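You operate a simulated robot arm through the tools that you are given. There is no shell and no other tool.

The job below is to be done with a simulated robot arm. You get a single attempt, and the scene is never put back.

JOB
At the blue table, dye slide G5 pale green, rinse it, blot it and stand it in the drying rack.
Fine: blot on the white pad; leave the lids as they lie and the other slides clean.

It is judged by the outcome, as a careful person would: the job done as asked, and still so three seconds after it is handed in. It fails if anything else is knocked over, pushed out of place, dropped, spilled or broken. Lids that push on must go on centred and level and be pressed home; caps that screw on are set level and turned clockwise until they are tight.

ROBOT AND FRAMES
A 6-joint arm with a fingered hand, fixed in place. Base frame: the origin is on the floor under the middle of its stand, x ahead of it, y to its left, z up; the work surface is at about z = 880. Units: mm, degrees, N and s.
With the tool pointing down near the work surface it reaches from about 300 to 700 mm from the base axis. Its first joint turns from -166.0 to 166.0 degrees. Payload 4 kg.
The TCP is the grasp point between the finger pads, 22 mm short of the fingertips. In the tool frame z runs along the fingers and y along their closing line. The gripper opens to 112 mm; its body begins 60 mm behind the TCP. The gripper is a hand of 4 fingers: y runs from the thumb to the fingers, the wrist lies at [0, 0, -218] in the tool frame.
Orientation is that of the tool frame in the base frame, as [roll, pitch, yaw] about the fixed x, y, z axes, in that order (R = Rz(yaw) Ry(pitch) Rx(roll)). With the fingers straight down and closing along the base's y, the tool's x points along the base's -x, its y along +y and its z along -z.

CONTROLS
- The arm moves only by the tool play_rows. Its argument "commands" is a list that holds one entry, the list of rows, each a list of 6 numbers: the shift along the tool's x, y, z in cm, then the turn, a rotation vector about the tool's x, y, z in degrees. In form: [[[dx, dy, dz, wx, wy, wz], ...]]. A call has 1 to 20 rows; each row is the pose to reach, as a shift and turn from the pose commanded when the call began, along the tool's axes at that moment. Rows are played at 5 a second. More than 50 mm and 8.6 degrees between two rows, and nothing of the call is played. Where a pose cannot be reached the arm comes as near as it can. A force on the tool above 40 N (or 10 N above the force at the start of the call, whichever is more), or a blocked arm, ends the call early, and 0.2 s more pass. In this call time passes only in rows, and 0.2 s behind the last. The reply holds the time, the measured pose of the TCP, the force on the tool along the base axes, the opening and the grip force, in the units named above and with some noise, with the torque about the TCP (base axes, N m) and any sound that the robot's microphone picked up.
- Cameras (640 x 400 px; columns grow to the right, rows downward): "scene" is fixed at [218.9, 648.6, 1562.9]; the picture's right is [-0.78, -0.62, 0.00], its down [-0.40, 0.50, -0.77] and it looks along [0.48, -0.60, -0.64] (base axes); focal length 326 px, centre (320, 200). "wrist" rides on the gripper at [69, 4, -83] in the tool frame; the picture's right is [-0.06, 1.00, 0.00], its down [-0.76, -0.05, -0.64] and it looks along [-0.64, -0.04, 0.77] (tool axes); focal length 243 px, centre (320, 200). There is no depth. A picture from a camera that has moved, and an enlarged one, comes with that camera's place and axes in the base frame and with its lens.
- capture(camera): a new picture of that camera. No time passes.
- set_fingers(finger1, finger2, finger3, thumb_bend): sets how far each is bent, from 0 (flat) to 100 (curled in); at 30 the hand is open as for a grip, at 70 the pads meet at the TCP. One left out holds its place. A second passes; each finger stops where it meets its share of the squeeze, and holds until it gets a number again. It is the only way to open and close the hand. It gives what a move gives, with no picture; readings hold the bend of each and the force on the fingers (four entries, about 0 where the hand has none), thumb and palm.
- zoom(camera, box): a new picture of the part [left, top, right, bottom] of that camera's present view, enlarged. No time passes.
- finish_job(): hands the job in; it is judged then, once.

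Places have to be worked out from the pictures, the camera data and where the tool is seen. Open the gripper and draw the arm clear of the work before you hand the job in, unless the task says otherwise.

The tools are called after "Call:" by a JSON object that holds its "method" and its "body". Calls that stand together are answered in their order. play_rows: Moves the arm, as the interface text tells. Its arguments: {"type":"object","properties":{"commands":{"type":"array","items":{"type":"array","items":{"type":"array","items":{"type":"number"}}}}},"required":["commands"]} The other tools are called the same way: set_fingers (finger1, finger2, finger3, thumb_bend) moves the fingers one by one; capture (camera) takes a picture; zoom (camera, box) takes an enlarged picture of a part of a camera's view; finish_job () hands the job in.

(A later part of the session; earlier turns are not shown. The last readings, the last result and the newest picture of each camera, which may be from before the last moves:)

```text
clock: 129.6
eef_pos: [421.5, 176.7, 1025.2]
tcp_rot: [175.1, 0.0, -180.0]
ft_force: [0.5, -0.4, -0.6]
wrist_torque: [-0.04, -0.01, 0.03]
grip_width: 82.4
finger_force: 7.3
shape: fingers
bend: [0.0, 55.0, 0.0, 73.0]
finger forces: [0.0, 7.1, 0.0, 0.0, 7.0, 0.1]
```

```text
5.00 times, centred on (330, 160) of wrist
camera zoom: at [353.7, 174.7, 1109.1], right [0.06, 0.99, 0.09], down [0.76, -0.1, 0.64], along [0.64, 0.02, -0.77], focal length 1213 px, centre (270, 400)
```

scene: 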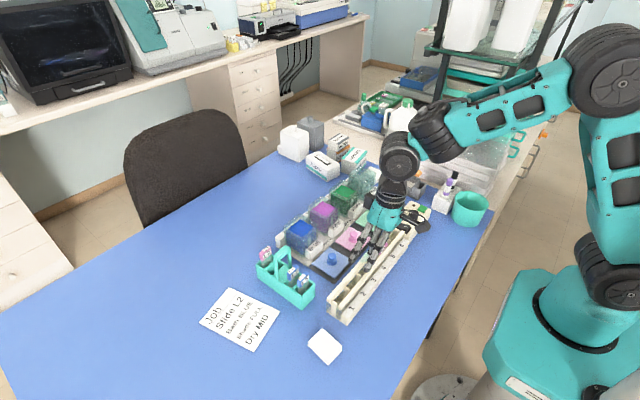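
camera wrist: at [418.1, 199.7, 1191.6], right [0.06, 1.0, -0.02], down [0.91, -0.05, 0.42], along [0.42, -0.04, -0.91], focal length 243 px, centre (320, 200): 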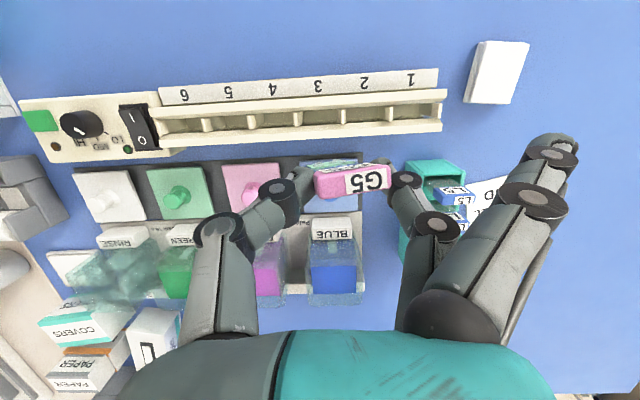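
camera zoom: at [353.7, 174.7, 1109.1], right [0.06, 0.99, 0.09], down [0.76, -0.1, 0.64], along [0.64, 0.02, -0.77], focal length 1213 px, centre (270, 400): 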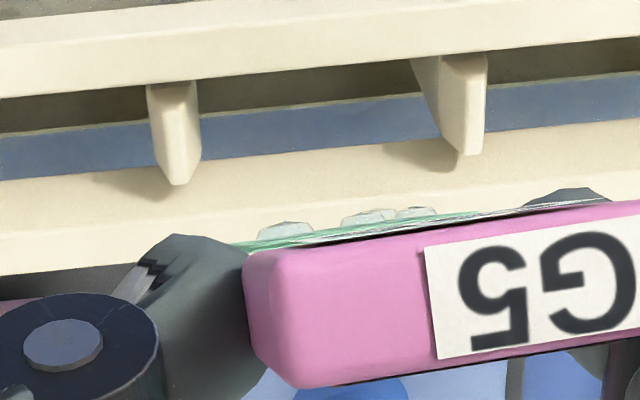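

The tip is about 27 mm ahead of the hand, so it landed on the back rail. I'll first straighten the slide by pressing its tip lightly against the rack's solid front face; the rack took 6 N before without moving. I move to the free space in front of the rack.

Call:
{"method": "play_rows", "body": {"commands": [[[2.3, 0, 0, 0, 0, 0], [4.6, 0, 0, 0, 0, 0], [6.95, 0, 0, 0, 0, 0], [6.95, -0.1, 1.5, 0, 0, 0], [6.95, -0.25, 3.0, 0, 0, 0], [6.95, -0.39, 4.48, 0, 0, 0], [6.95, -0.39, 4.48, 0, 0, 0]]]}}

Call:
{"method": "capture", "body": {"camera": "wrist"}}

Call:
{"method": "zoom", "body": {"camera": "scene", "box": [350, 220, 440, 310]}}

```text
clock: 131.2
eef_pos: [351.1, 179.1, 980.1]
tcp_rot: [175.1, -0.1, -180.0]
ft_force: [-0.2, -0.2, -0.4]
wrist_torque: [-0.01, 0.01, -0.02]
grip_width: 82.2
finger_force: 7.0
shape: fingers
bend: [0.0, 55.0, 0.0, 73.0]
finger forces: [0.0, 7.1, 0.0, 0.1, 7.0, 0.0]
```

```text
taken
camera wrist: at [283.6, 175.2, 1063.2], right [0.06, 0.99, 0.09], down [0.76, -0.1, 0.64], along [0.64, 0.02, -0.77], focal length 243 px, centre (320, 200)
```

wrist: 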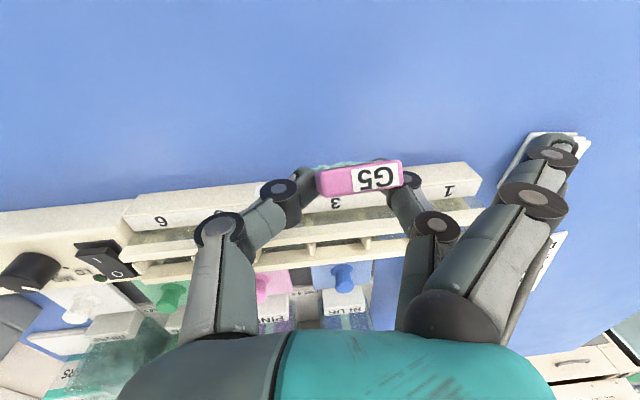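

```text
4.44 times, centred on (395, 265) of scene
camera zoom: at [218.9, 648.6, 1562.9], right [-0.78, -0.62, 0.0], down [-0.4, 0.5, -0.77], along [0.48, -0.6, -0.64], focal length 1447 px, centre (-13, -89)
```

zoom: 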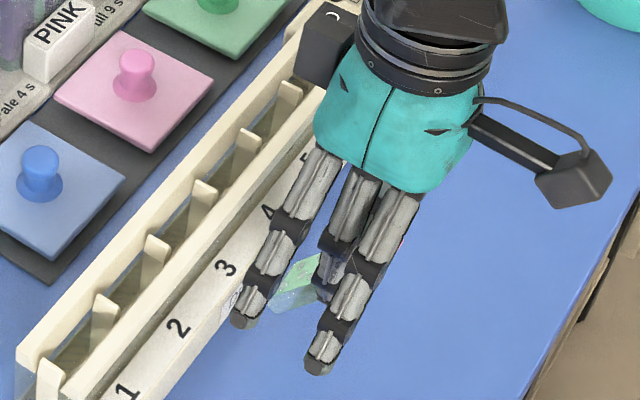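

The slide's tip is just in front of the rack's face. I move forward slowly and watch the force build as the tip touches and the slide swings upright.

Call:
{"method": "play_rows", "body": {"commands": [[[-0.6, 0, 0, 0, 0, 0], [-1.2, 0, 0, 0, 0, 0], [-1.8, 0, 0, 0, 0, 0], [-2.4, 0, 0, 0, 0, 0], [-3.0, 0, 0, 0, 0, 0]]]}}

Call:
{"method": "zoom", "body": {"camera": "wrist", "box": [250, 110, 430, 250]}}

Call:
{"method": "zoom", "body": {"camera": "scene", "box": [350, 220, 440, 310]}}

```text
clock: 132.4
eef_pos: [381.9, 178.4, 979.9]
tcp_rot: [175.1, 0.1, -180.0]
ft_force: [0.0, -0.1, -0.8]
wrist_torque: [0.01, -0.01, 0.02]
grip_width: 82.2
finger_force: 7.4
shape: fingers
bend: [0.0, 55.0, 0.0, 73.0]
finger forces: [0.1, 7.2, 0.0, 0.0, 7.1, 0.0]
```

```text
2.86 times, centred on (340, 180) of wrist
camera zoom: at [313.4, 176.1, 1063.7], right [0.06, 0.99, 0.09], down [0.77, -0.1, 0.64], along [0.64, 0.02, -0.77], focal length 693 px, centre (263, 257)
```

zoom: 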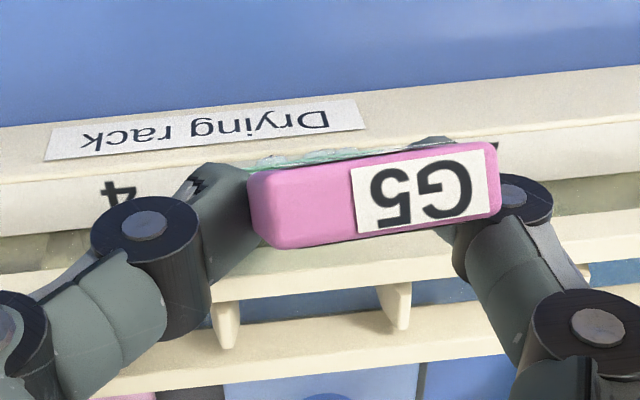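

```text
4.44 times, centred on (395, 265) of scene
camera zoom: at [218.9, 648.6, 1562.9], right [-0.78, -0.62, 0.0], down [-0.4, 0.5, -0.77], along [0.48, -0.6, -0.64], focal length 1447 px, centre (-13, -89)
```

zoom: 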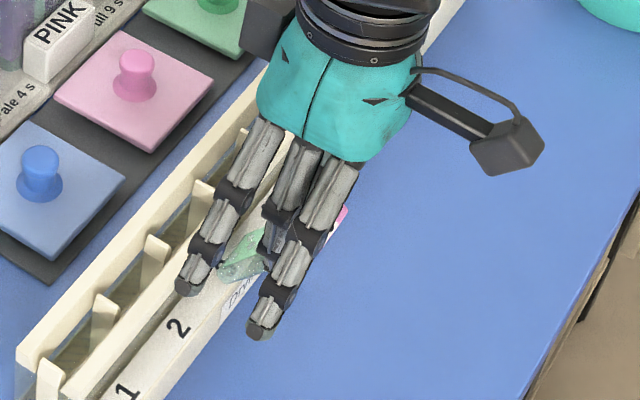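

There's no contact yet because the number strip at the front is lower than the tip. I raise 10 mm and continue forward to use the front rail's face instead.

Call:
{"method": "play_rows", "body": {"commands": [[[0, 0.09, -1.0, 0, 0, 0], [-0.8, 0.09, -1.0, 0, 0, 0], [-1.6, 0.09, -1.0, 0, 0, 0], [-2.2, 0.09, -1.0, 0, 0, 0], [-2.6, 0.09, -1.0, 0, 0, 0]]]}}

Call:
{"method": "zoom", "body": {"camera": "wrist", "box": [250, 110, 430, 250]}}

Call:
{"method": "zoom", "body": {"camera": "scene", "box": [340, 210, 420, 290]}}

```text
clock: 133.6
eef_pos: [409.8, 179.0, 991.7]
tcp_rot: [175.1, 0.0, 180.0]
ft_force: [-0.7, -0.2, 0.0]
wrist_torque: [-0.02, 0.06, 0.04]
grip_width: 82.3
finger_force: 7.1
shape: fingers
bend: [0.0, 55.0, 0.0, 73.0]
finger forces: [0.0, 7.5, 0.0, 0.1, 7.4, 0.1]
```

```text
2.86 times, centred on (340, 180) of wrist
camera zoom: at [340.4, 175.8, 1074.3], right [0.06, 0.99, 0.09], down [0.76, -0.1, 0.64], along [0.64, 0.02, -0.77], focal length 693 px, centre (263, 257)
```

zoom: 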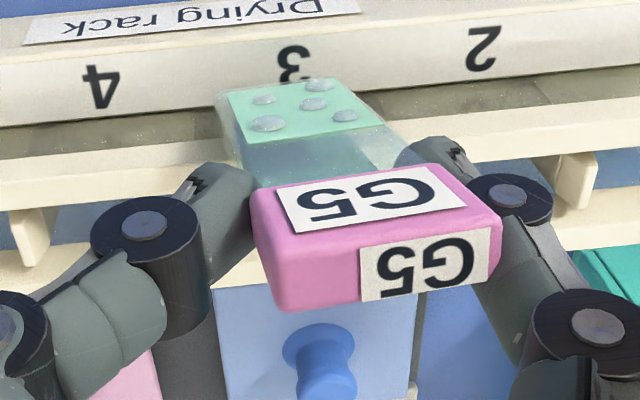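

```text
5.00 times, centred on (380, 250) of scene
camera zoom: at [218.9, 648.6, 1562.9], right [-0.78, -0.62, 0.0], down [-0.4, 0.5, -0.77], along [0.48, -0.6, -0.64], focal length 1628 px, centre (20, -50)
```

zoom: 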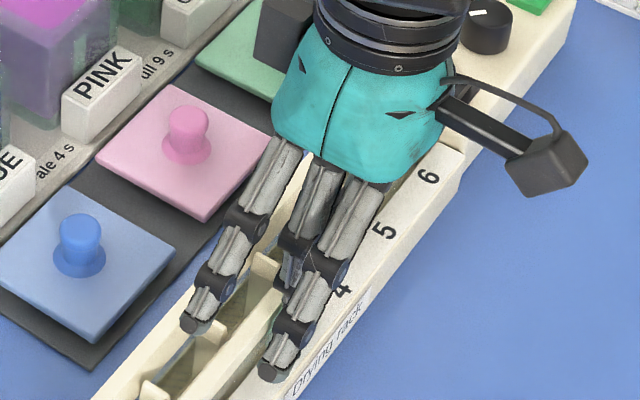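

The slide swung from about 32° to 15° with hardly any force. I push forward another 13 mm to bring it upright.

Call:
{"method": "play_rows", "body": {"commands": [[[-0.5, 0, -0.1, 0, 0, 0], [-1.0, 0, -0.2, 0, 0, 0], [-1.4, 0, -0.2, 0, 0, 0], [-1.4, 0, -0.2, 0, 0, 0]]]}}

Call:
{"method": "zoom", "body": {"camera": "wrist", "box": [250, 90, 430, 230]}}

```text
clock: 134.6
eef_pos: [422.3, 178.7, 993.5]
tcp_rot: [175.1, 0.0, -180.0]
ft_force: [-2.1, 0.2, 0.0]
wrist_torque: [-0.03, 0.05, 0.02]
grip_width: 82.9
finger_force: 7.5
shape: fingers
bend: [0.0, 55.0, 0.0, 72.0]
finger forces: [0.0, 7.5, 0.1, 0.0, 7.5, 0.1]
```

```text
2.86 times, centred on (340, 160) of wrist
camera zoom: at [354.0, 175.9, 1076.9], right [0.06, 0.99, 0.09], down [0.76, -0.1, 0.64], along [0.64, 0.03, -0.77], focal length 693 px, centre (263, 314)
```

zoom: 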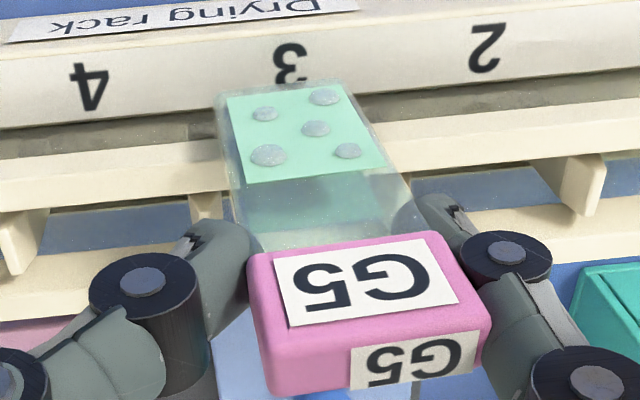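

The slide is now aligned with the hand to within about 4° and upright in the other direction too. I back off, raise, and move over bay 3's gap.

Call:
{"method": "play_rows", "body": {"commands": [[[0.6, 0, 0, 0, 0, 0], [0.6, 0.2, -2.5, 0, 0, 0], [0.6, 0.4, -5.0, 0, 0, 0], [-0.8, 0.45, -5.5, 0, 0, 0], [-2.0, 0.4, -5.5, 0, 0, 0], [-2.45, 0.4, -5.5, 0, 0, 0], [-2.45, 0.4, -5.5, 0, 0, 0]]]}}

Call:
{"method": "zoom", "body": {"camera": "wrist", "box": [240, 60, 440, 220]}}

Call:
{"method": "zoom", "body": {"camera": "scene", "box": [340, 200, 410, 270]}}

```text
clock: 136.2
eef_pos: [446.7, 177.6, 1047.4]
tcp_rot: [175.0, 0.0, -179.9]
ft_force: [-0.5, 0.4, -1.6]
wrist_torque: [-0.03, -0.02, -0.01]
grip_width: 82.6
finger_force: 7.3
shape: fingers
bend: [0.0, 55.0, 0.0, 72.0]
finger forces: [0.1, 7.3, 0.1, 0.0, 7.3, 0.1]
```

```text
2.50 times, centred on (340, 140) of wrist
camera zoom: at [378.2, 174.7, 1131.0], right [0.06, 0.99, 0.09], down [0.76, -0.1, 0.64], along [0.64, 0.03, -0.77], focal length 606 px, centre (270, 350)
```

zoom: 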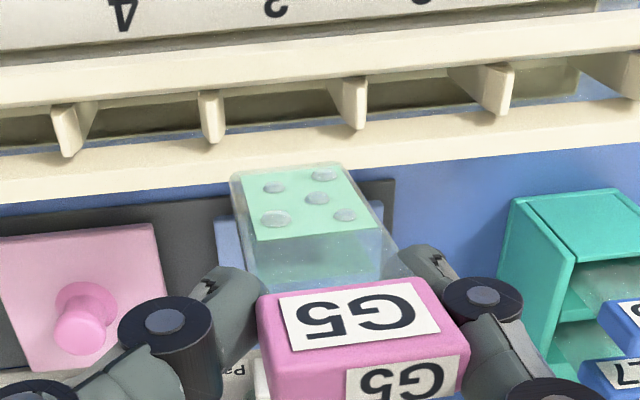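

```text
5.71 times, centred on (375, 235) of scene
camera zoom: at [218.9, 648.6, 1562.9], right [-0.78, -0.62, 0.0], down [-0.4, 0.5, -0.77], along [0.48, -0.6, -0.64], focal length 1860 px, centre (6, 0)
```

zoom: 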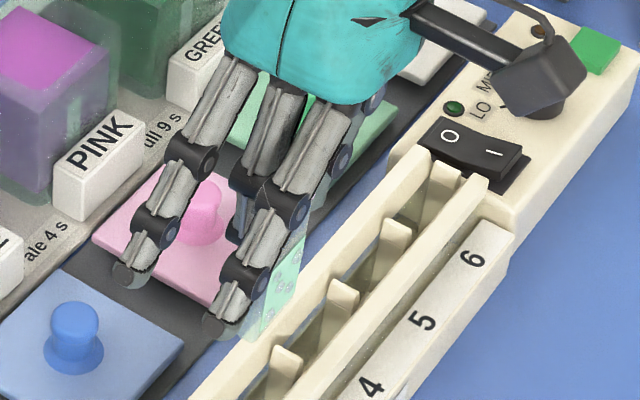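

The tip is at about [449, 190]; the gap's centre here is about [442, 192]. I shift −7 mm in x and +2 mm in y and lower to just above the rails to check.

Call:
{"method": "play_rows", "body": {"commands": [[[0.4, 0.1, 0, 0, 0, 0], [0.7, 0.15, 0.8, 0, 0, 0], [0.7, 0.05, 1.8, 0, 0, 0], [0.7, -0.02, 2.5, 0, 0, 0], [0.7, -0.02, 2.5, 0, 0, 0]]]}}

Call:
{"method": "zoom", "body": {"camera": "wrist", "box": [260, 80, 420, 200]}}

Call:
{"method": "zoom", "body": {"camera": "scene", "box": [345, 215, 395, 265]}}

```text
clock: 137.4
eef_pos: [440.9, 180.2, 1024.7]
tcp_rot: [175.1, 0.0, -180.0]
ft_force: [0.4, -0.9, -0.4]
wrist_torque: [-0.01, -0.01, 0.01]
grip_width: 82.7
finger_force: 7.4
shape: fingers
bend: [0.0, 55.0, 0.0, 72.0]
finger forces: [0.1, 7.3, 0.0, 0.0, 7.2, 0.0]
```

```text
3.33 times, centred on (340, 140) of wrist
camera zoom: at [372.0, 177.4, 1107.8], right [0.06, 0.99, 0.09], down [0.76, -0.1, 0.64], along [0.64, 0.02, -0.77], focal length 809 px, centre (253, 400)
```

zoom: 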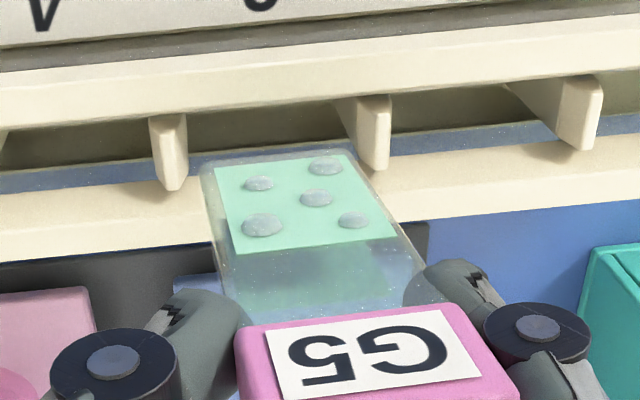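

```text
8.00 times, centred on (370, 240) of scene
camera zoom: at [218.9, 648.6, 1562.9], right [-0.78, -0.62, 0.0], down [-0.4, 0.5, -0.77], along [0.48, -0.6, -0.64], focal length 2604 px, centre (-80, -120)
```

zoom: 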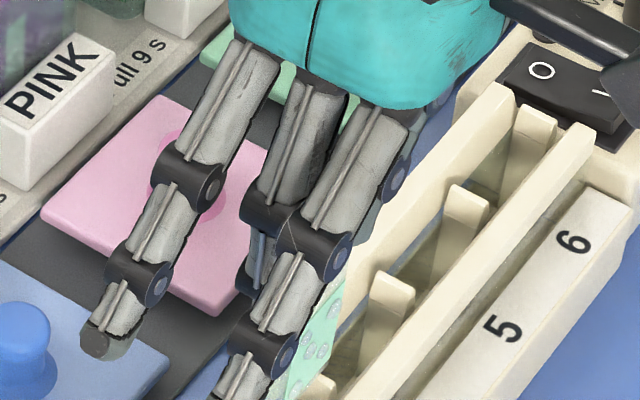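

The tip is centred in bay 3's opening in both directions. I lower it into the bay, checking the force on the way.

Call:
{"method": "play_rows", "body": {"commands": [[[0, -0.12, 0.8, 0, 0, 0], [0, -0.2, 1.6, 0, 0, 0], [0, -0.27, 2.4, 0, 0, 0], [0, -0.27, 2.4, 0, 0, 0]]]}}

Call:
{"method": "zoom", "body": {"camera": "wrist", "box": [260, 80, 420, 200]}}

```text
clock: 138.4
eef_pos: [441.7, 180.4, 1000.4]
tcp_rot: [175.1, 0.0, 180.0]
ft_force: [-0.8, -0.1, -0.1]
wrist_torque: [0.01, -0.01, -0.02]
grip_width: 82.7
finger_force: 7.4
shape: fingers
bend: [0.0, 55.0, 0.0, 72.0]
finger forces: [0.1, 7.4, 0.0, 0.0, 7.2, 0.1]
```

```text
3.33 times, centred on (340, 140) of wrist
camera zoom: at [373.0, 177.2, 1083.1], right [0.06, 0.99, 0.09], down [0.76, -0.1, 0.64], along [0.64, 0.02, -0.77], focal length 809 px, centre (253, 400)
```

zoom: 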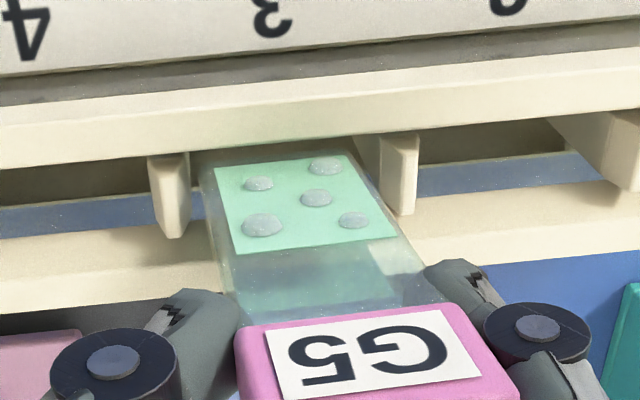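

It is inside the bay without contact. I continue down to near the floor.

Call:
{"method": "play_rows", "body": {"commands": [[[0, -0.08, 0.9, 0, 0, 0], [0, -0.15, 1.8, 0, 0, 0], [0, -0.22, 2.5, 0, 0, 0], [0, -0.22, 2.5, 0, 0, 0]]]}}

Call:
{"method": "zoom", "body": {"camera": "wrist", "box": [260, 80, 420, 200]}}

Call:
{"method": "zoom", "body": {"camera": "scene", "box": [340, 215, 400, 275]}}

```text
clock: 139.4
eef_pos: [439.8, 180.5, 976.0]
tcp_rot: [175.1, 0.1, -180.0]
ft_force: [0.3, -0.4, -0.6]
wrist_torque: [-0.03, -0.01, -0.01]
grip_width: 82.7
finger_force: 7.2
shape: fingers
bend: [0.0, 55.0, 0.0, 72.0]
finger forces: [0.0, 7.2, 0.0, 0.0, 7.4, 0.1]
```

```text
3.33 times, centred on (340, 140) of wrist
camera zoom: at [371.6, 177.5, 1058.4], right [0.06, 0.99, 0.09], down [0.76, -0.1, 0.64], along [0.64, 0.03, -0.77], focal length 809 px, centre (253, 400)
```

zoom: 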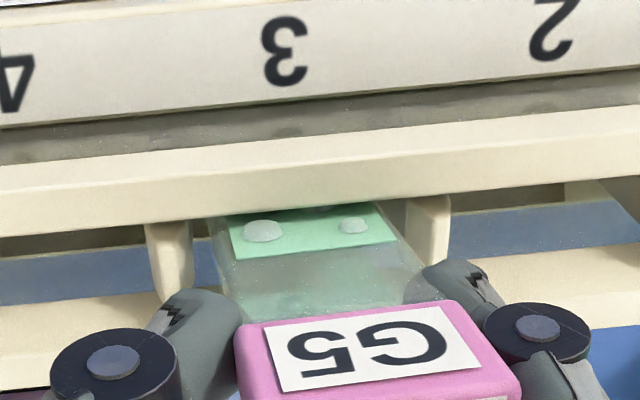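

```text
6.67 times, centred on (370, 245) of scene
camera zoom: at [218.9, 648.6, 1562.9], right [-0.78, -0.62, 0.0], down [-0.4, 0.5, -0.77], along [0.48, -0.6, -0.64], focal length 2170 px, centre (-13, -100)
```

zoom: 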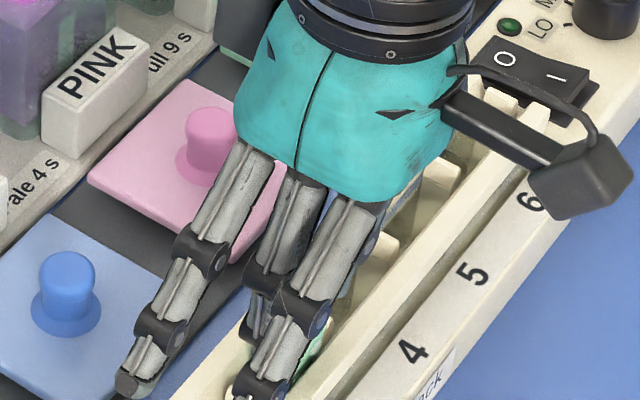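

The slide is down in bay 3. I open finger 2 and the thumb enough to let it stand there, ready for a fingertip regrip.

Call:
{"method": "set_fingers", "body": {"finger2": 46, "thumb_bend": 58}}

Call:
{"method": "zoom", "body": {"camera": "wrist", "box": [240, 80, 440, 240]}}

Call:
{"method": "zoom", "body": {"camera": "scene", "box": [340, 215, 400, 275]}}

```text
clock: 140.4
eef_pos: [439.5, 180.0, 975.9]
tcp_rot: [175.1, 0.0, 180.0]
ft_force: [-0.1, 0.0, 0.1]
wrist_torque: [-0.05, 0.01, 0.02]
grip_width: 101.0
finger_force: 0.0
shape: fingers
bend: [0.0, 46.0, 0.0, 57.0]
finger forces: [0.1, 0.0, 0.0, 0.1, 0.1, 0.0]
```

```text
2.50 times, centred on (340, 160) of wrist
camera zoom: at [371.6, 177.4, 1058.5], right [0.06, 0.99, 0.09], down [0.76, -0.1, 0.64], along [0.64, 0.02, -0.77], focal length 606 px, centre (270, 300)
```

zoom: 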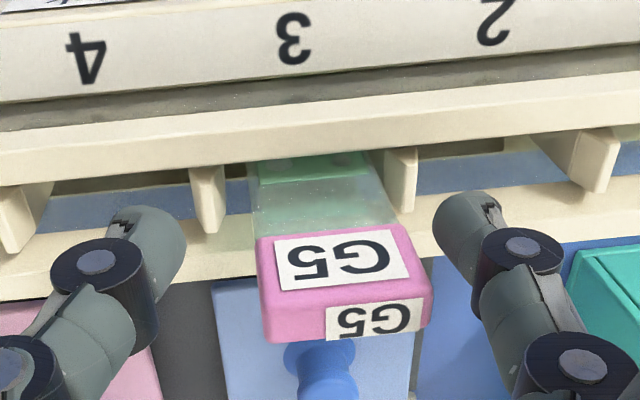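

```text
6.67 times, centred on (370, 245) of scene
camera zoom: at [218.9, 648.6, 1562.9], right [-0.78, -0.62, 0.0], down [-0.4, 0.5, -0.77], along [0.48, -0.6, -0.64], focal length 2170 px, centre (-13, -100)
```

zoom: 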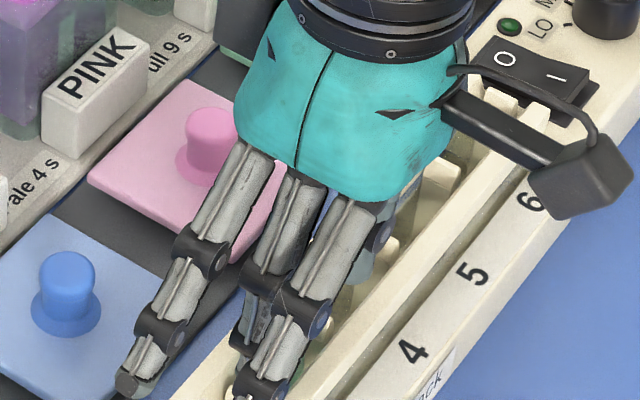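

The slide stands by itself in bay 3, label top at about [446, 194, 975]. I bring the hand vertical and higher, so that only the fingertips will hold the label.

Call:
{"method": "play_rows", "body": {"commands": [[[0, 0.1, -0.6, 0, 0, 0], [-0.3, 0.6, -1.1, 2.5, 0, 0], [-0.65, 1.15, -1.1, 5, 0, 0], [-0.65, 1.15, -1.1, 5, 0, 0]]]}}

Call:
{"method": "zoom", "body": {"camera": "wrist", "box": [240, 80, 440, 240]}}

```text
clock: 141.4
eef_pos: [447.2, 190.5, 985.0]
tcp_rot: [-179.9, 0.1, 180.0]
ft_force: [0.3, -0.7, -0.2]
wrist_torque: [-0.01, -0.02, 0.0]
grip_width: 101.2
finger_force: 0.1
shape: fingers
bend: [0.0, 46.0, 0.0, 57.0]
finger forces: [0.0, 0.0, 0.0, 0.1, 0.1, 0.0]
```

```text
2.50 times, centred on (340, 160) of wrist
camera zoom: at [378.7, 195.2, 1069.3], right [0.06, 1.0, 0.0], down [0.76, -0.05, 0.64], along [0.64, -0.04, -0.77], focal length 606 px, centre (270, 300)
```

zoom: 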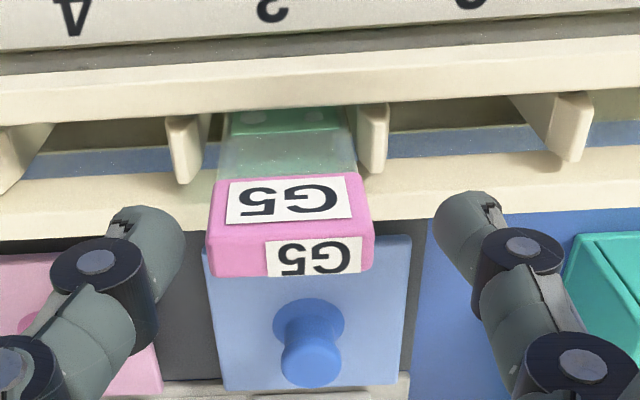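

The label now spans about 11–30 mm below the TCP, right at the fingertips, and is centred. I close finger 2 and the thumb.

Call:
{"method": "set_fingers", "body": {"finger2": 69, "thumb_bend": 67}}

Call:
{"method": "zoom", "body": {"camera": "wrist", "box": [240, 80, 440, 240]}}

```text
clock: 142.4
eef_pos: [447.3, 191.2, 985.8]
tcp_rot: [-180.0, 0.0, -180.0]
ft_force: [0.3, 0.1, -0.1]
wrist_torque: [0.02, -0.01, -0.01]
grip_width: 94.8
finger_force: 5.9
shape: fingers
bend: [0.0, 58.0, 0.0, 65.0]
finger forces: [0.0, 6.0, 0.0, 0.0, 5.9, 0.0]
```

```text
2.50 times, centred on (340, 160) of wrist
camera zoom: at [378.6, 195.1, 1069.2], right [0.06, 1.0, 0.0], down [0.76, -0.05, 0.64], along [0.64, -0.04, -0.77], focal length 606 px, centre (270, 300)
```

zoom: 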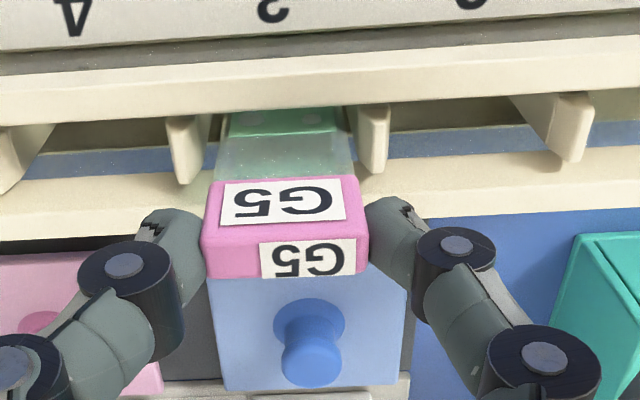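

A centred fingertip grip: 58/65 bend at 6 N. I lift the slide out of the rack and carry it back toward the pad.

Call:
{"method": "play_rows", "body": {"commands": [[[0, 0, -1.5, 0, 0, 0], [0, 0, -3.2, 0, 0, 0], [0, 0, -5.0, 0, 0, 0], [0, 0, -7.0, 0, 0, 0], [0, 0, -8.5, 0, 0, 0], [0.6, 2.5, -8.5, 0, 0, 0], [1.2, 5.5, -8.5, 0, 0, 0], [1.8, 8.5, -8.5, 0, 0, 0], [2.4, 11.5, -8.5, 0, 0, 0], [3.0, 14.5, -8.0, 0, 0, 0], [3.6, 17.2, -7.0, 0, 0, 0], [4.0, 18.9, -6.0, 0, 0, 0], [4.0, 18.9, -6.0, 0, 0, 0]]]}}

Call:
{"method": "capture", "body": {"camera": "wrist"}}

Call:
{"method": "zoom", "body": {"camera": "wrist", "box": [240, 40, 440, 240]}}

Call:
{"method": "zoom", "body": {"camera": "scene", "box": [280, 240, 400, 370]}}

```text
clock: 145.2
eef_pos: [405.9, 379.8, 1047.6]
tcp_rot: [-179.9, 0.1, -180.0]
ft_force: [0.0, -0.3, -0.9]
wrist_torque: [-0.01, -0.03, 0.03]
grip_width: 94.6
finger_force: 5.4
shape: fingers
bend: [0.0, 58.0, 0.0, 65.0]
finger forces: [0.1, 6.0, 0.0, 0.0, 6.0, 0.1]
```

```text
taken
camera wrist: at [338.2, 383.8, 1130.9], right [0.06, 1.0, 0.0], down [0.76, -0.05, 0.64], along [0.64, -0.04, -0.77], focal length 243 px, centre (320, 200)
```

wrist: 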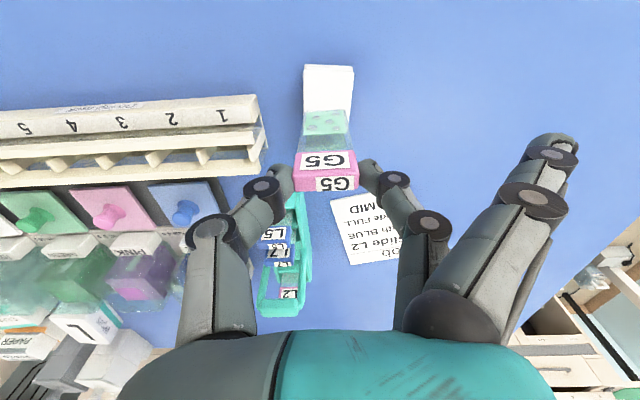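

```text
2.00 times, centred on (340, 140) of wrist
camera zoom: at [338.2, 383.8, 1130.9], right [0.06, 1.0, 0.0], down [0.76, -0.05, 0.64], along [0.64, -0.04, -0.77], focal length 485 px, centre (280, 320)
```

zoom: 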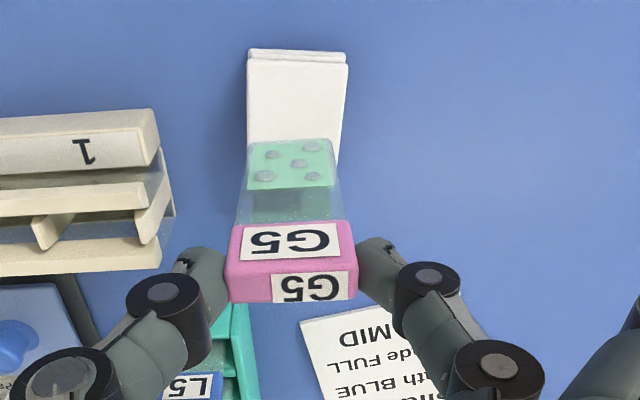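

```text
3.08 times, centred on (340, 305) of scene
camera zoom: at [218.9, 648.6, 1562.9], right [-0.78, -0.62, 0.0], down [-0.4, 0.5, -0.77], along [0.48, -0.6, -0.64], focal length 1002 px, centre (258, -123)
```

zoom: 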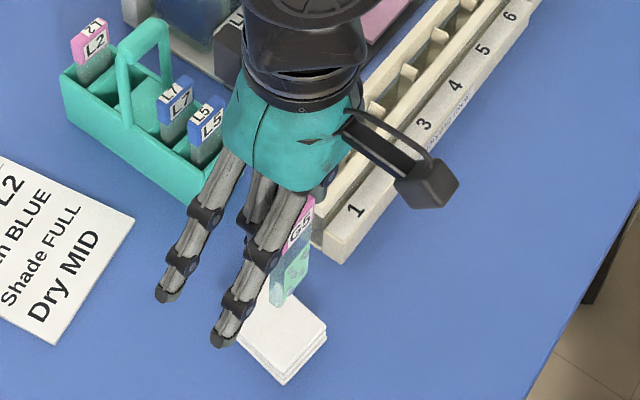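

The slide hangs straight from the fingertips, tip about 105 mm below the TCP. I lean the hand toward the base again in two stages.

Call:
{"method": "play_rows", "body": {"commands": [[[0.7, 0, 0.1, 0, -8, 0], [1.4, 0, 0.2, 0, -16, 0], [2.1, 0, 0.25, 0, -24, 0], [2.1, 0, 0.25, 0, -24, 0]]]}}

Call:
{"method": "play_rows", "body": {"commands": [[[0.81, 0, 0.2, 0, -8, 0], [1.62, 0, 0.4, 0, -16, 0], [2.44, 0, 0.56, 0, -24, 0], [2.44, 0, 0.56, 0, -24, 0]]]}}

Call:
{"method": "capture", "body": {"camera": "wrist"}}

Call:
{"method": "zoom", "body": {"camera": "scene", "box": [280, 290, 400, 390]}}

```text
clock: 146.2
eef_pos: [385.0, 378.8, 1045.2]
tcp_rot: [-179.9, 24.1, -179.9]
ft_force: [-0.4, 1.2, -1.4]
wrist_torque: [0.01, 0.01, 0.0]
grip_width: 94.7
finger_force: 6.0
shape: fingers
bend: [0.0, 58.0, 0.0, 65.0]
finger forces: [0.0, 6.0, 0.0, 0.0, 6.1, 0.0]
```

```text
clock: 147.2
eef_pos: [364.0, 377.4, 1029.3]
tcp_rot: [-180.0, 48.0, 180.0]
ft_force: [-0.3, 0.5, -0.1]
wrist_torque: [0.0, 0.03, -0.01]
grip_width: 95.0
finger_force: 6.1
shape: fingers
bend: [0.0, 58.0, 0.0, 65.0]
finger forces: [0.2, 6.0, 0.0, 0.1, 6.1, 0.1]
```

```text
taken
camera wrist: at [257.1, 381.6, 1032.7], right [0.04, 1.0, 0.05], down [0.03, -0.05, 1.0], along [1.0, -0.04, -0.03], focal length 243 px, centre (320, 200)
```

wrist: 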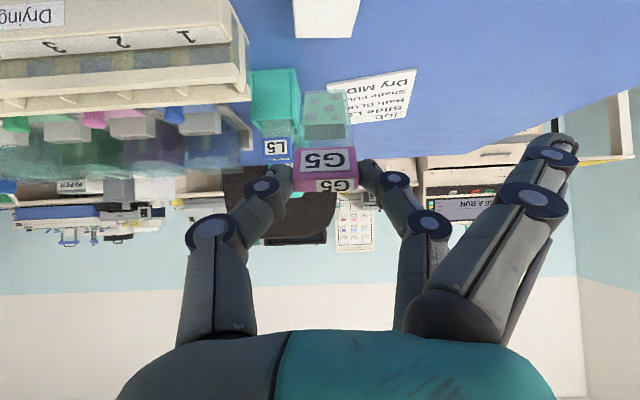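

```text
4.00 times, centred on (340, 340) of scene
camera zoom: at [218.9, 648.6, 1562.9], right [-0.78, -0.62, 0.0], down [-0.4, 0.5, -0.77], along [0.48, -0.6, -0.64], focal length 1302 px, centre (240, -360)
```

zoom: 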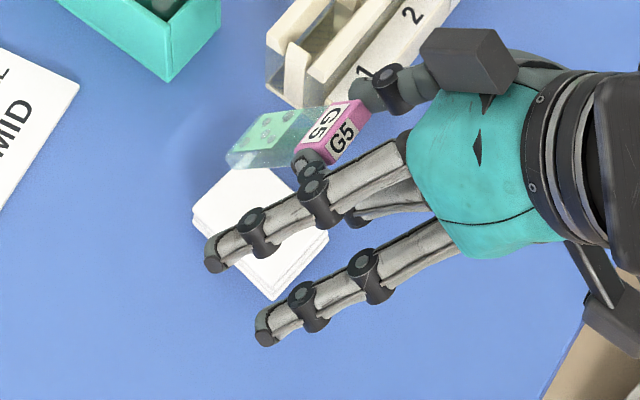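

At 48° lean the slide points down at the pad, in line with the hand. I lower until the tip is just above the pad's far half.

Call:
{"method": "play_rows", "body": {"commands": [[[1.2, 0.1, 0.95, 0, 0, 0], [2.4, 0.2, 1.9, 0, 0, 0], [3.5, 0.3, 2.8, 0, 0, 0], [4.46, 0.3, 3.57, 0, 0, 0], [4.46, 0.3, 3.57, 0, 0, 0]]]}}

Call:
{"method": "zoom", "body": {"camera": "wrist", "box": [240, 30, 400, 230]}}

Call:
{"method": "zoom", "body": {"camera": "scene", "box": [290, 310, 360, 380]}}

```text
clock: 148.4
eef_pos: [360.2, 380.8, 969.5]
tcp_rot: [-180.0, 47.9, -179.9]
ft_force: [0.6, 0.4, -0.4]
wrist_torque: [-0.01, -0.01, 0.0]
grip_width: 94.9
finger_force: 5.9
shape: fingers
bend: [0.0, 58.0, 0.0, 65.0]
finger forces: [0.0, 6.1, 0.0, 0.0, 6.1, 0.0]
```

```text
2.00 times, centred on (320, 130) of wrist
camera zoom: at [253.7, 385.0, 973.8], right [0.04, 1.0, 0.05], down [0.03, -0.05, 1.0], along [1.0, -0.04, -0.04], focal length 485 px, centre (320, 340)
```

zoom: 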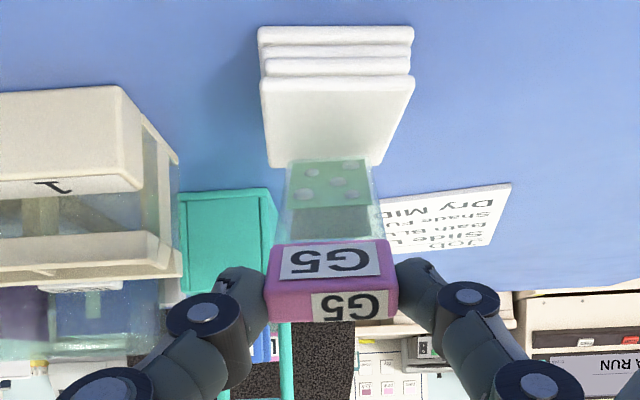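

```text
5.71 times, centred on (325, 345) of scene
camera zoom: at [218.9, 648.6, 1562.9], right [-0.78, -0.62, 0.0], down [-0.4, 0.5, -0.77], along [0.48, -0.6, -0.64], focal length 1860 px, centre (291, -629)
```

zoom: 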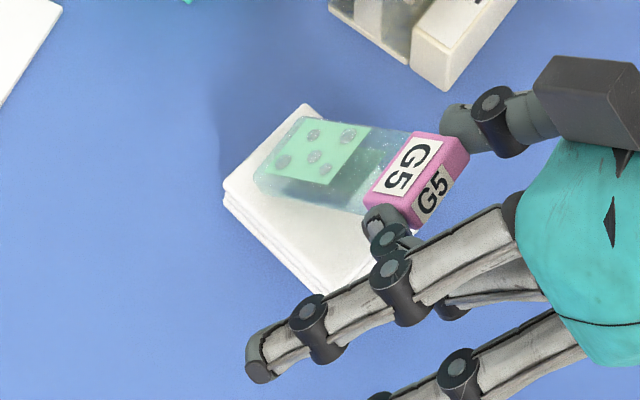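

The tip is at about [438, 381, 898], touching the pad 5 mm inside its far edge. I now follow an arc about the tip to lay the slide down, stopping at about 20° to check.

Call:
{"method": "play_rows", "body": {"commands": [[[0.65, 0, 0.12, 0, 0, 0], [1.3, 0, 0.25, 0, 0, 0], [1.89, 0, 0.38, 0, 0, 0], [2.4, 0, 0.55, 0, 0, 0], [2.85, 0, 0.68, 0, 0, 0], [3.29, 0, 0.81, 0, 0, 0], [3.29, 0, 0.81, 0, 0, 0]]]}}

Call:
{"method": "zoom", "body": {"camera": "wrist", "box": [240, 50, 400, 230]}}

Call:
{"method": "zoom", "body": {"camera": "scene", "box": [290, 310, 360, 380]}}

```text
clock: 150.0
eef_pos: [345.2, 382.0, 939.9]
tcp_rot: [-180.0, 48.0, -179.9]
ft_force: [0.0, -0.2, -0.1]
wrist_torque: [-0.01, -0.03, -0.06]
grip_width: 94.6
finger_force: 6.7
shape: fingers
bend: [0.0, 59.0, 0.0, 65.0]
finger forces: [0.0, 6.1, 0.1, 0.0, 6.2, 0.0]
```

```text
2.22 times, centred on (320, 140) of wrist
camera zoom: at [239.1, 386.8, 944.2], right [0.04, 1.0, 0.05], down [0.03, -0.05, 1.0], along [1.0, -0.04, -0.04], focal length 539 px, centre (320, 333)
```

zoom: 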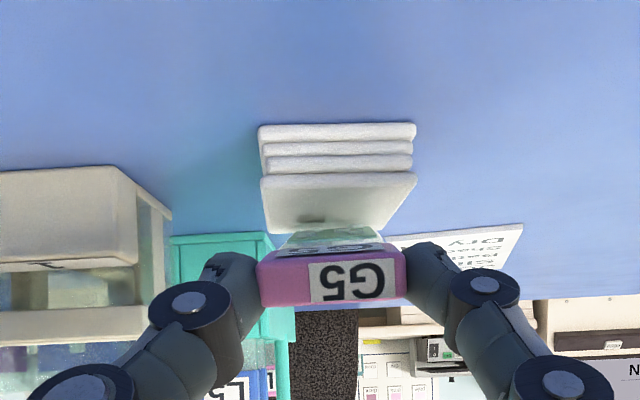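

```text
5.71 times, centred on (325, 345) of scene
camera zoom: at [218.9, 648.6, 1562.9], right [-0.78, -0.62, 0.0], down [-0.4, 0.5, -0.77], along [0.48, -0.6, -0.64], focal length 1860 px, centre (291, -629)
```

zoom: 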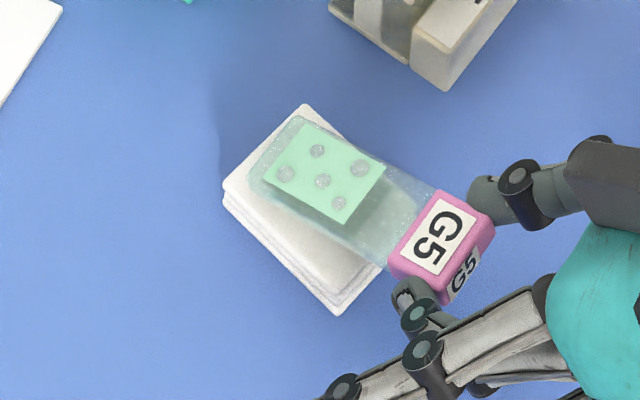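

It's working: the tip stays on the pad and the slide is down to about 20°. I continue along the arc toward flat.

Call:
{"method": "play_rows", "body": {"commands": [[[0.5, 0, 0.2, 0, 0, 0], [1.0, 0, 0.42, 0, 0, 0], [1.39, 0, 0.61, 0, 0, 0], [1.75, 0, 0.85, 0, 0, 0], [2.11, 0, 1.11, 0, 0, 0], [2.11, 0, 1.11, 0, 0, 0]]]}}

Call:
{"method": "zoom", "body": {"camera": "wrist", "box": [240, 60, 400, 240]}}

Call:
{"method": "zoom", "body": {"camera": "scene", "box": [290, 310, 360, 380]}}

```text
clock: 151.4
eef_pos: [339.0, 381.3, 919.5]
tcp_rot: [-179.8, 48.0, -179.9]
ft_force: [0.5, -0.3, -0.7]
wrist_torque: [0.04, -0.07, 0.0]
grip_width: 95.1
finger_force: 6.0
shape: fingers
bend: [0.0, 59.0, 0.0, 64.0]
finger forces: [0.0, 6.1, 0.1, 0.0, 6.1, 0.0]
```

```text
2.22 times, centred on (320, 150) of wrist
camera zoom: at [233.2, 385.5, 923.0], right [0.04, 1.0, 0.05], down [0.03, -0.05, 1.0], along [1.0, -0.04, -0.04], focal length 539 px, centre (320, 311)
```

zoom: 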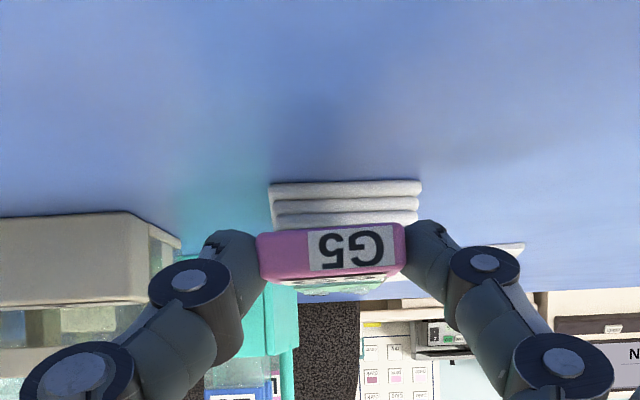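

```text
5.71 times, centred on (325, 345) of scene
camera zoom: at [218.9, 648.6, 1562.9], right [-0.78, -0.62, 0.0], down [-0.4, 0.5, -0.77], along [0.48, -0.6, -0.64], focal length 1860 px, centre (291, -629)
```

zoom: 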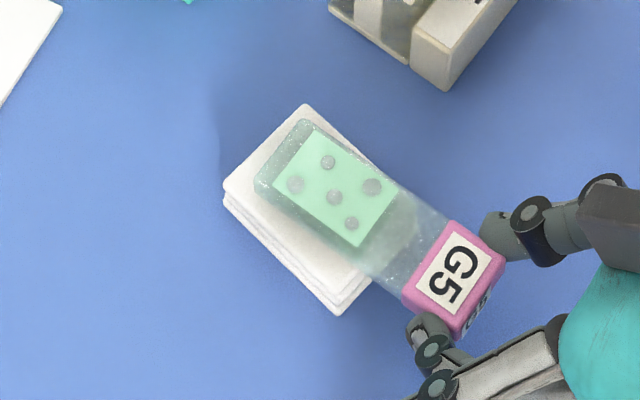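

The slide looks flat on the pad now, and a small torque shows it is touching. I hold for 3 s and check the droplets.

Call:
{"method": "play_rows", "body": {"commands": [[[0.08, 0, 0.06, 0, 0, 0], [0.15, 0, 0.12, 0, 0, 0], [0.15, 0, 0.12, 0, 0, 0], [0.15, 0, 0.12, 0, 0, 0], [0.15, 0, 0.12, 0, 0, 0], [0.15, 0, 0.12, 0, 0, 0], [0.15, 0, 0.12, 0, 0, 0], [0.15, 0, 0.12, 0, 0, 0], [0.15, 0, 0.12, 0, 0, 0], [0.15, 0, 0.12, 0, 0, 0], [0.15, 0, 0.12, 0, 0, 0], [0.15, 0, 0.12, 0, 0, 0], [0.15, 0, 0.12, 0, 0, 0], [0.15, 0, 0.12, 0, 0, 0]]]}}

Call:
{"method": "zoom", "body": {"camera": "scene", "box": [305, 315, 350, 360]}}

Call:
{"method": "zoom", "body": {"camera": "wrist", "box": [260, 100, 380, 220]}}

```text
clock: 154.4
eef_pos: [341.7, 382.4, 917.6]
tcp_rot: [-179.9, 48.1, 180.0]
ft_force: [-0.1, -0.9, -0.4]
wrist_torque: [-0.01, 0.0, -0.01]
grip_width: 95.3
finger_force: 6.0
shape: fingers
bend: [0.0, 59.0, 0.0, 64.0]
finger forces: [0.0, 6.1, 0.0, 0.1, 6.1, 0.0]
```

```text
8.89 times, centred on (328, 338) of scene
camera zoom: at [218.9, 648.6, 1562.9], right [-0.78, -0.62, 0.0], down [-0.4, 0.5, -0.77], along [0.48, -0.6, -0.64], focal length 2894 px, centre (253, -1022)
```

zoom: 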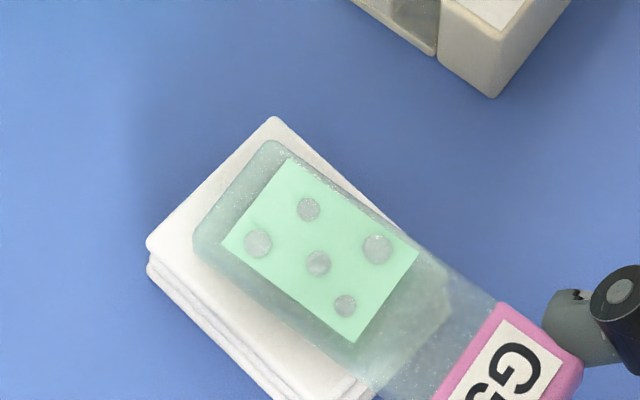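

```text
3.33 times, centred on (320, 160) of wrist
camera zoom: at [233.6, 386.0, 921.0], right [0.04, 1.0, 0.05], down [0.03, -0.05, 1.0], along [1.0, -0.04, -0.04], focal length 809 px, centre (320, 333)
```

zoom: 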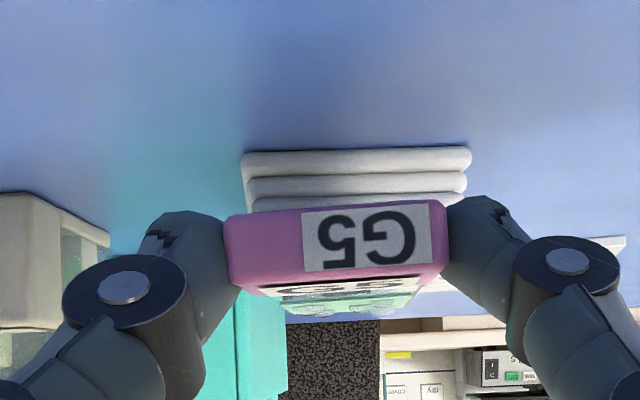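

The torque is back to zero, so the slide is hovering slightly with its tip a bit up. I lower in 1.5 mm steps to find where it truly contacts.

Call:
{"method": "play_rows", "body": {"commands": [[[0.11, 0, 0.1, 0, 0, 0], [0.22, 0, 0.2, 0, 0, 0], [0.22, 0, 0.2, 0, 0, 0]]]}}

Call:
{"method": "zoom", "body": {"camera": "wrist", "box": [260, 100, 380, 220]}}

Call:
{"method": "play_rows", "body": {"commands": [[[0.11, 0, 0.1, 0, 0, 0], [0.22, 0, 0.2, 0, 0, 0], [0.22, 0, 0.2, 0, 0, 0]]]}}

Call:
{"method": "zoom", "body": {"camera": "wrist", "box": [260, 100, 380, 220]}}

Call:
{"method": "zoom", "body": {"camera": "scene", "box": [290, 300, 380, 390]}}

```text
clock: 155.2
eef_pos: [339.5, 381.8, 914.5]
tcp_rot: [-179.9, 48.0, 180.0]
ft_force: [-0.4, 0.0, 0.5]
wrist_torque: [0.03, -0.05, -0.03]
grip_width: 95.2
finger_force: 6.0
shape: fingers
bend: [0.0, 59.0, 0.0, 64.0]
finger forces: [0.0, 6.3, 0.1, 0.0, 6.3, 0.1]
```

```text
3.33 times, centred on (320, 160) of wrist
camera zoom: at [233.3, 385.9, 918.0], right [0.04, 1.0, 0.05], down [0.03, -0.05, 1.0], along [1.0, -0.04, -0.04], focal length 809 px, centre (320, 333)
```

zoom: 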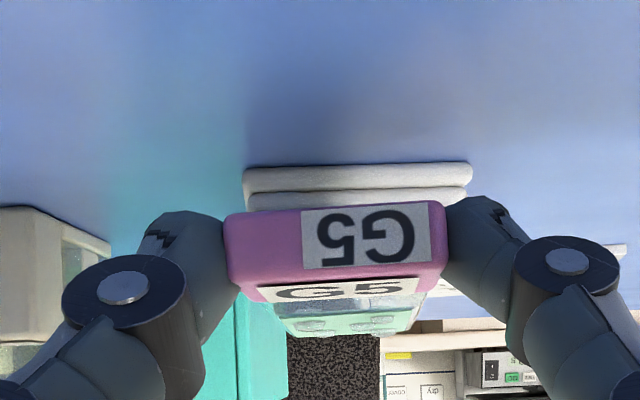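

```text
clock: 156.0
eef_pos: [341.7, 381.2, 911.4]
tcp_rot: [-180.0, 48.0, 180.0]
ft_force: [-0.6, -0.6, 0.4]
wrist_torque: [0.04, -0.03, 0.0]
grip_width: 95.2
finger_force: 6.4
shape: fingers
bend: [0.0, 59.0, 0.0, 64.0]
finger forces: [0.1, 6.3, 0.0, 0.0, 6.3, 0.0]
```

```text
3.33 times, centred on (320, 160) of wrist
camera zoom: at [234.0, 385.8, 915.0], right [0.04, 1.0, 0.05], down [0.03, -0.05, 1.0], along [1.0, -0.04, -0.04], focal length 809 px, centre (320, 333)
```

zoom: 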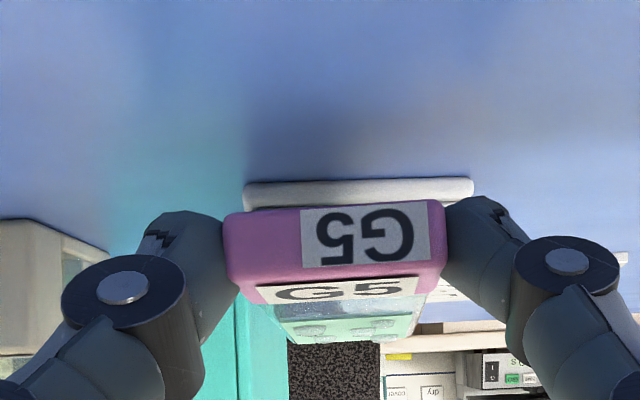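

```text
4.44 times, centred on (335, 345) of scene
camera zoom: at [218.9, 648.6, 1562.9], right [-0.78, -0.62, 0.0], down [-0.4, 0.5, -0.77], along [0.48, -0.6, -0.64], focal length 1447 px, centre (253, -444)
```

zoom: 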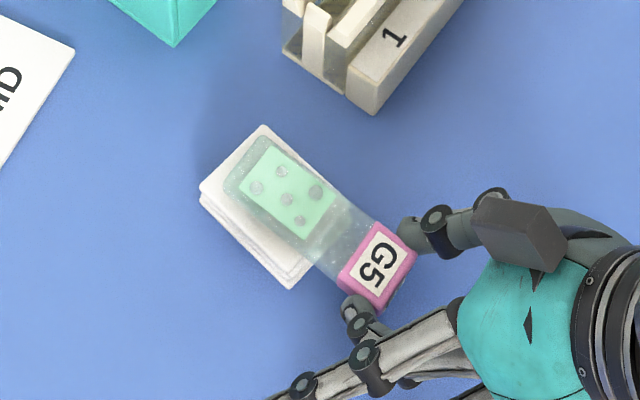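

Vision suggests the slide does meet the pad through its droplets, but only with a feather touch because it pivots freely in the pinch. Pressing properly needs a third fingertip on top of the slide. I lift clear and find out which spare finger lies on the far side.

Call:
{"method": "play_rows", "body": {"commands": [[[-0.7, 0, -0.65, 0, 0, 0], [-1.5, 0, -1.35, 0, 0, 0], [-2.2, 0, -2.0, 0, 0, 0], [-2.2, 0, -2.0, 0, 0, 0]]]}}

Call:
{"method": "set_fingers", "body": {"finger1": 35}}

Call:
{"method": "capture", "body": {"camera": "wrist"}}

Call:
{"method": "zoom", "body": {"camera": "scene", "box": [280, 290, 400, 390]}}

```text
clock: 157.0
eef_pos: [339.1, 383.0, 940.0]
tcp_rot: [-179.8, 48.0, -179.9]
ft_force: [0.2, 0.2, 0.2]
wrist_torque: [-0.01, 0.08, 0.04]
grip_width: 95.1
finger_force: 6.0
shape: fingers
bend: [0.0, 59.0, 0.0, 64.0]
finger forces: [0.0, 6.3, 0.1, 0.0, 6.4, 0.0]
```

```text
clock: 158.0
eef_pos: [338.3, 381.9, 940.7]
tcp_rot: [-179.9, 48.1, 179.9]
ft_force: [0.1, -0.2, -1.0]
wrist_torque: [-0.02, -0.02, 0.02]
grip_width: 62.9
finger_force: 6.1
shape: fingers
bend: [35.0, 59.0, 0.0, 64.0]
finger forces: [0.0, 6.4, 0.0, 0.1, 6.4, 0.1]
```

```text
taken
camera wrist: at [232.0, 386.6, 944.6], right [0.04, 1.0, 0.05], down [0.03, -0.05, 1.0], along [1.0, -0.04, -0.04], focal length 243 px, centre (320, 200)
```

wrist: 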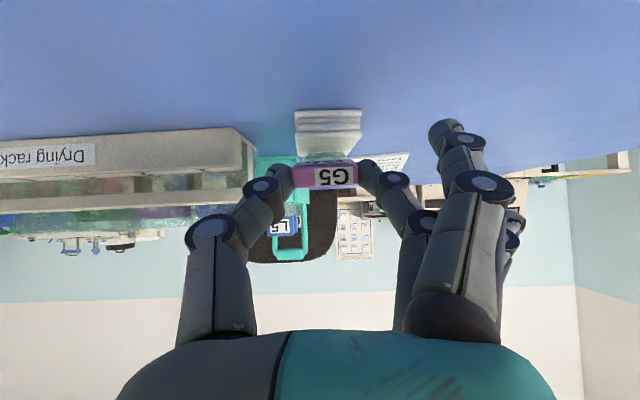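

```text
4.00 times, centred on (340, 340) of scene
camera zoom: at [218.9, 648.6, 1562.9], right [-0.78, -0.62, 0.0], down [-0.4, 0.5, -0.77], along [0.48, -0.6, -0.64], focal length 1302 px, centre (240, -360)
```

zoom: 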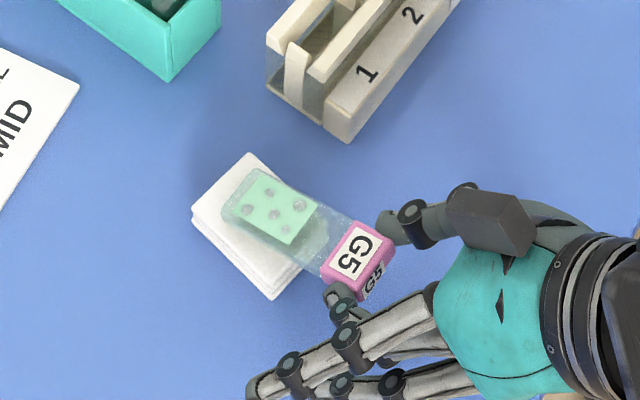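

Finger 1 is on the camera side, so finger 3 is the far one. I flatten finger 1 again and bring finger 3 in over the top of the slide, without touching it yet.

Call:
{"method": "set_fingers", "body": {"finger1": 0, "finger3": 62}}

Call:
{"method": "capture", "body": {"camera": "wrist"}}

Call:
{"method": "zoom", "body": {"camera": "scene", "box": [290, 300, 380, 390]}}

```text
clock: 159.0
eef_pos: [339.5, 381.9, 940.1]
tcp_rot: [-179.8, 48.0, 179.9]
ft_force: [0.3, -0.1, -0.3]
wrist_torque: [0.01, 0.01, 0.0]
grip_width: 95.0
finger_force: 6.0
shape: fingers
bend: [0.0, 59.0, 62.0, 64.0]
finger forces: [0.1, 6.3, 0.0, 0.0, 6.3, 0.0]
```

```text
taken
camera wrist: at [232.0, 386.6, 944.6], right [0.04, 1.0, 0.05], down [0.03, -0.05, 1.0], along [1.0, -0.04, -0.04], focal length 243 px, centre (320, 200)
```

wrist: 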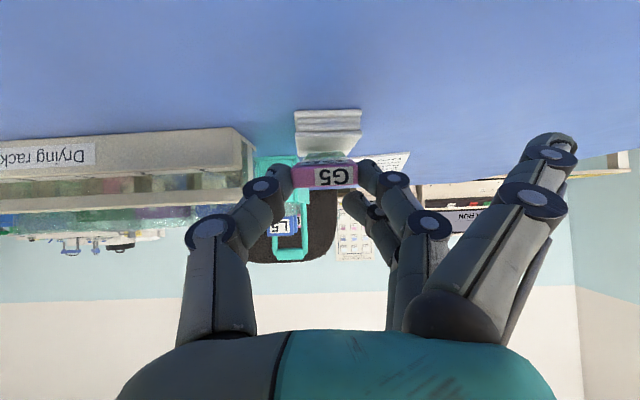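

```text
4.44 times, centred on (335, 345) of scene
camera zoom: at [218.9, 648.6, 1562.9], right [-0.78, -0.62, 0.0], down [-0.4, 0.5, -0.77], along [0.48, -0.6, -0.64], focal length 1447 px, centre (253, -444)
```

zoom: 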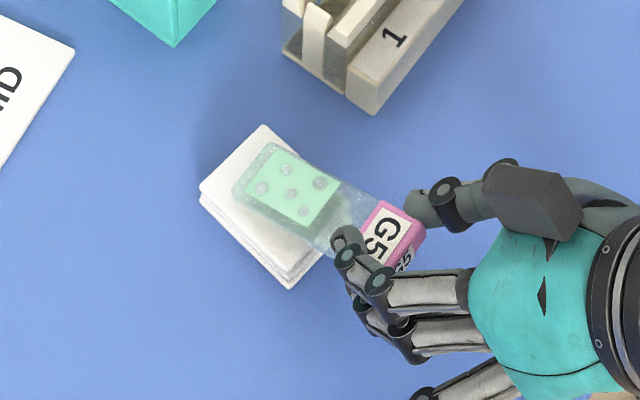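

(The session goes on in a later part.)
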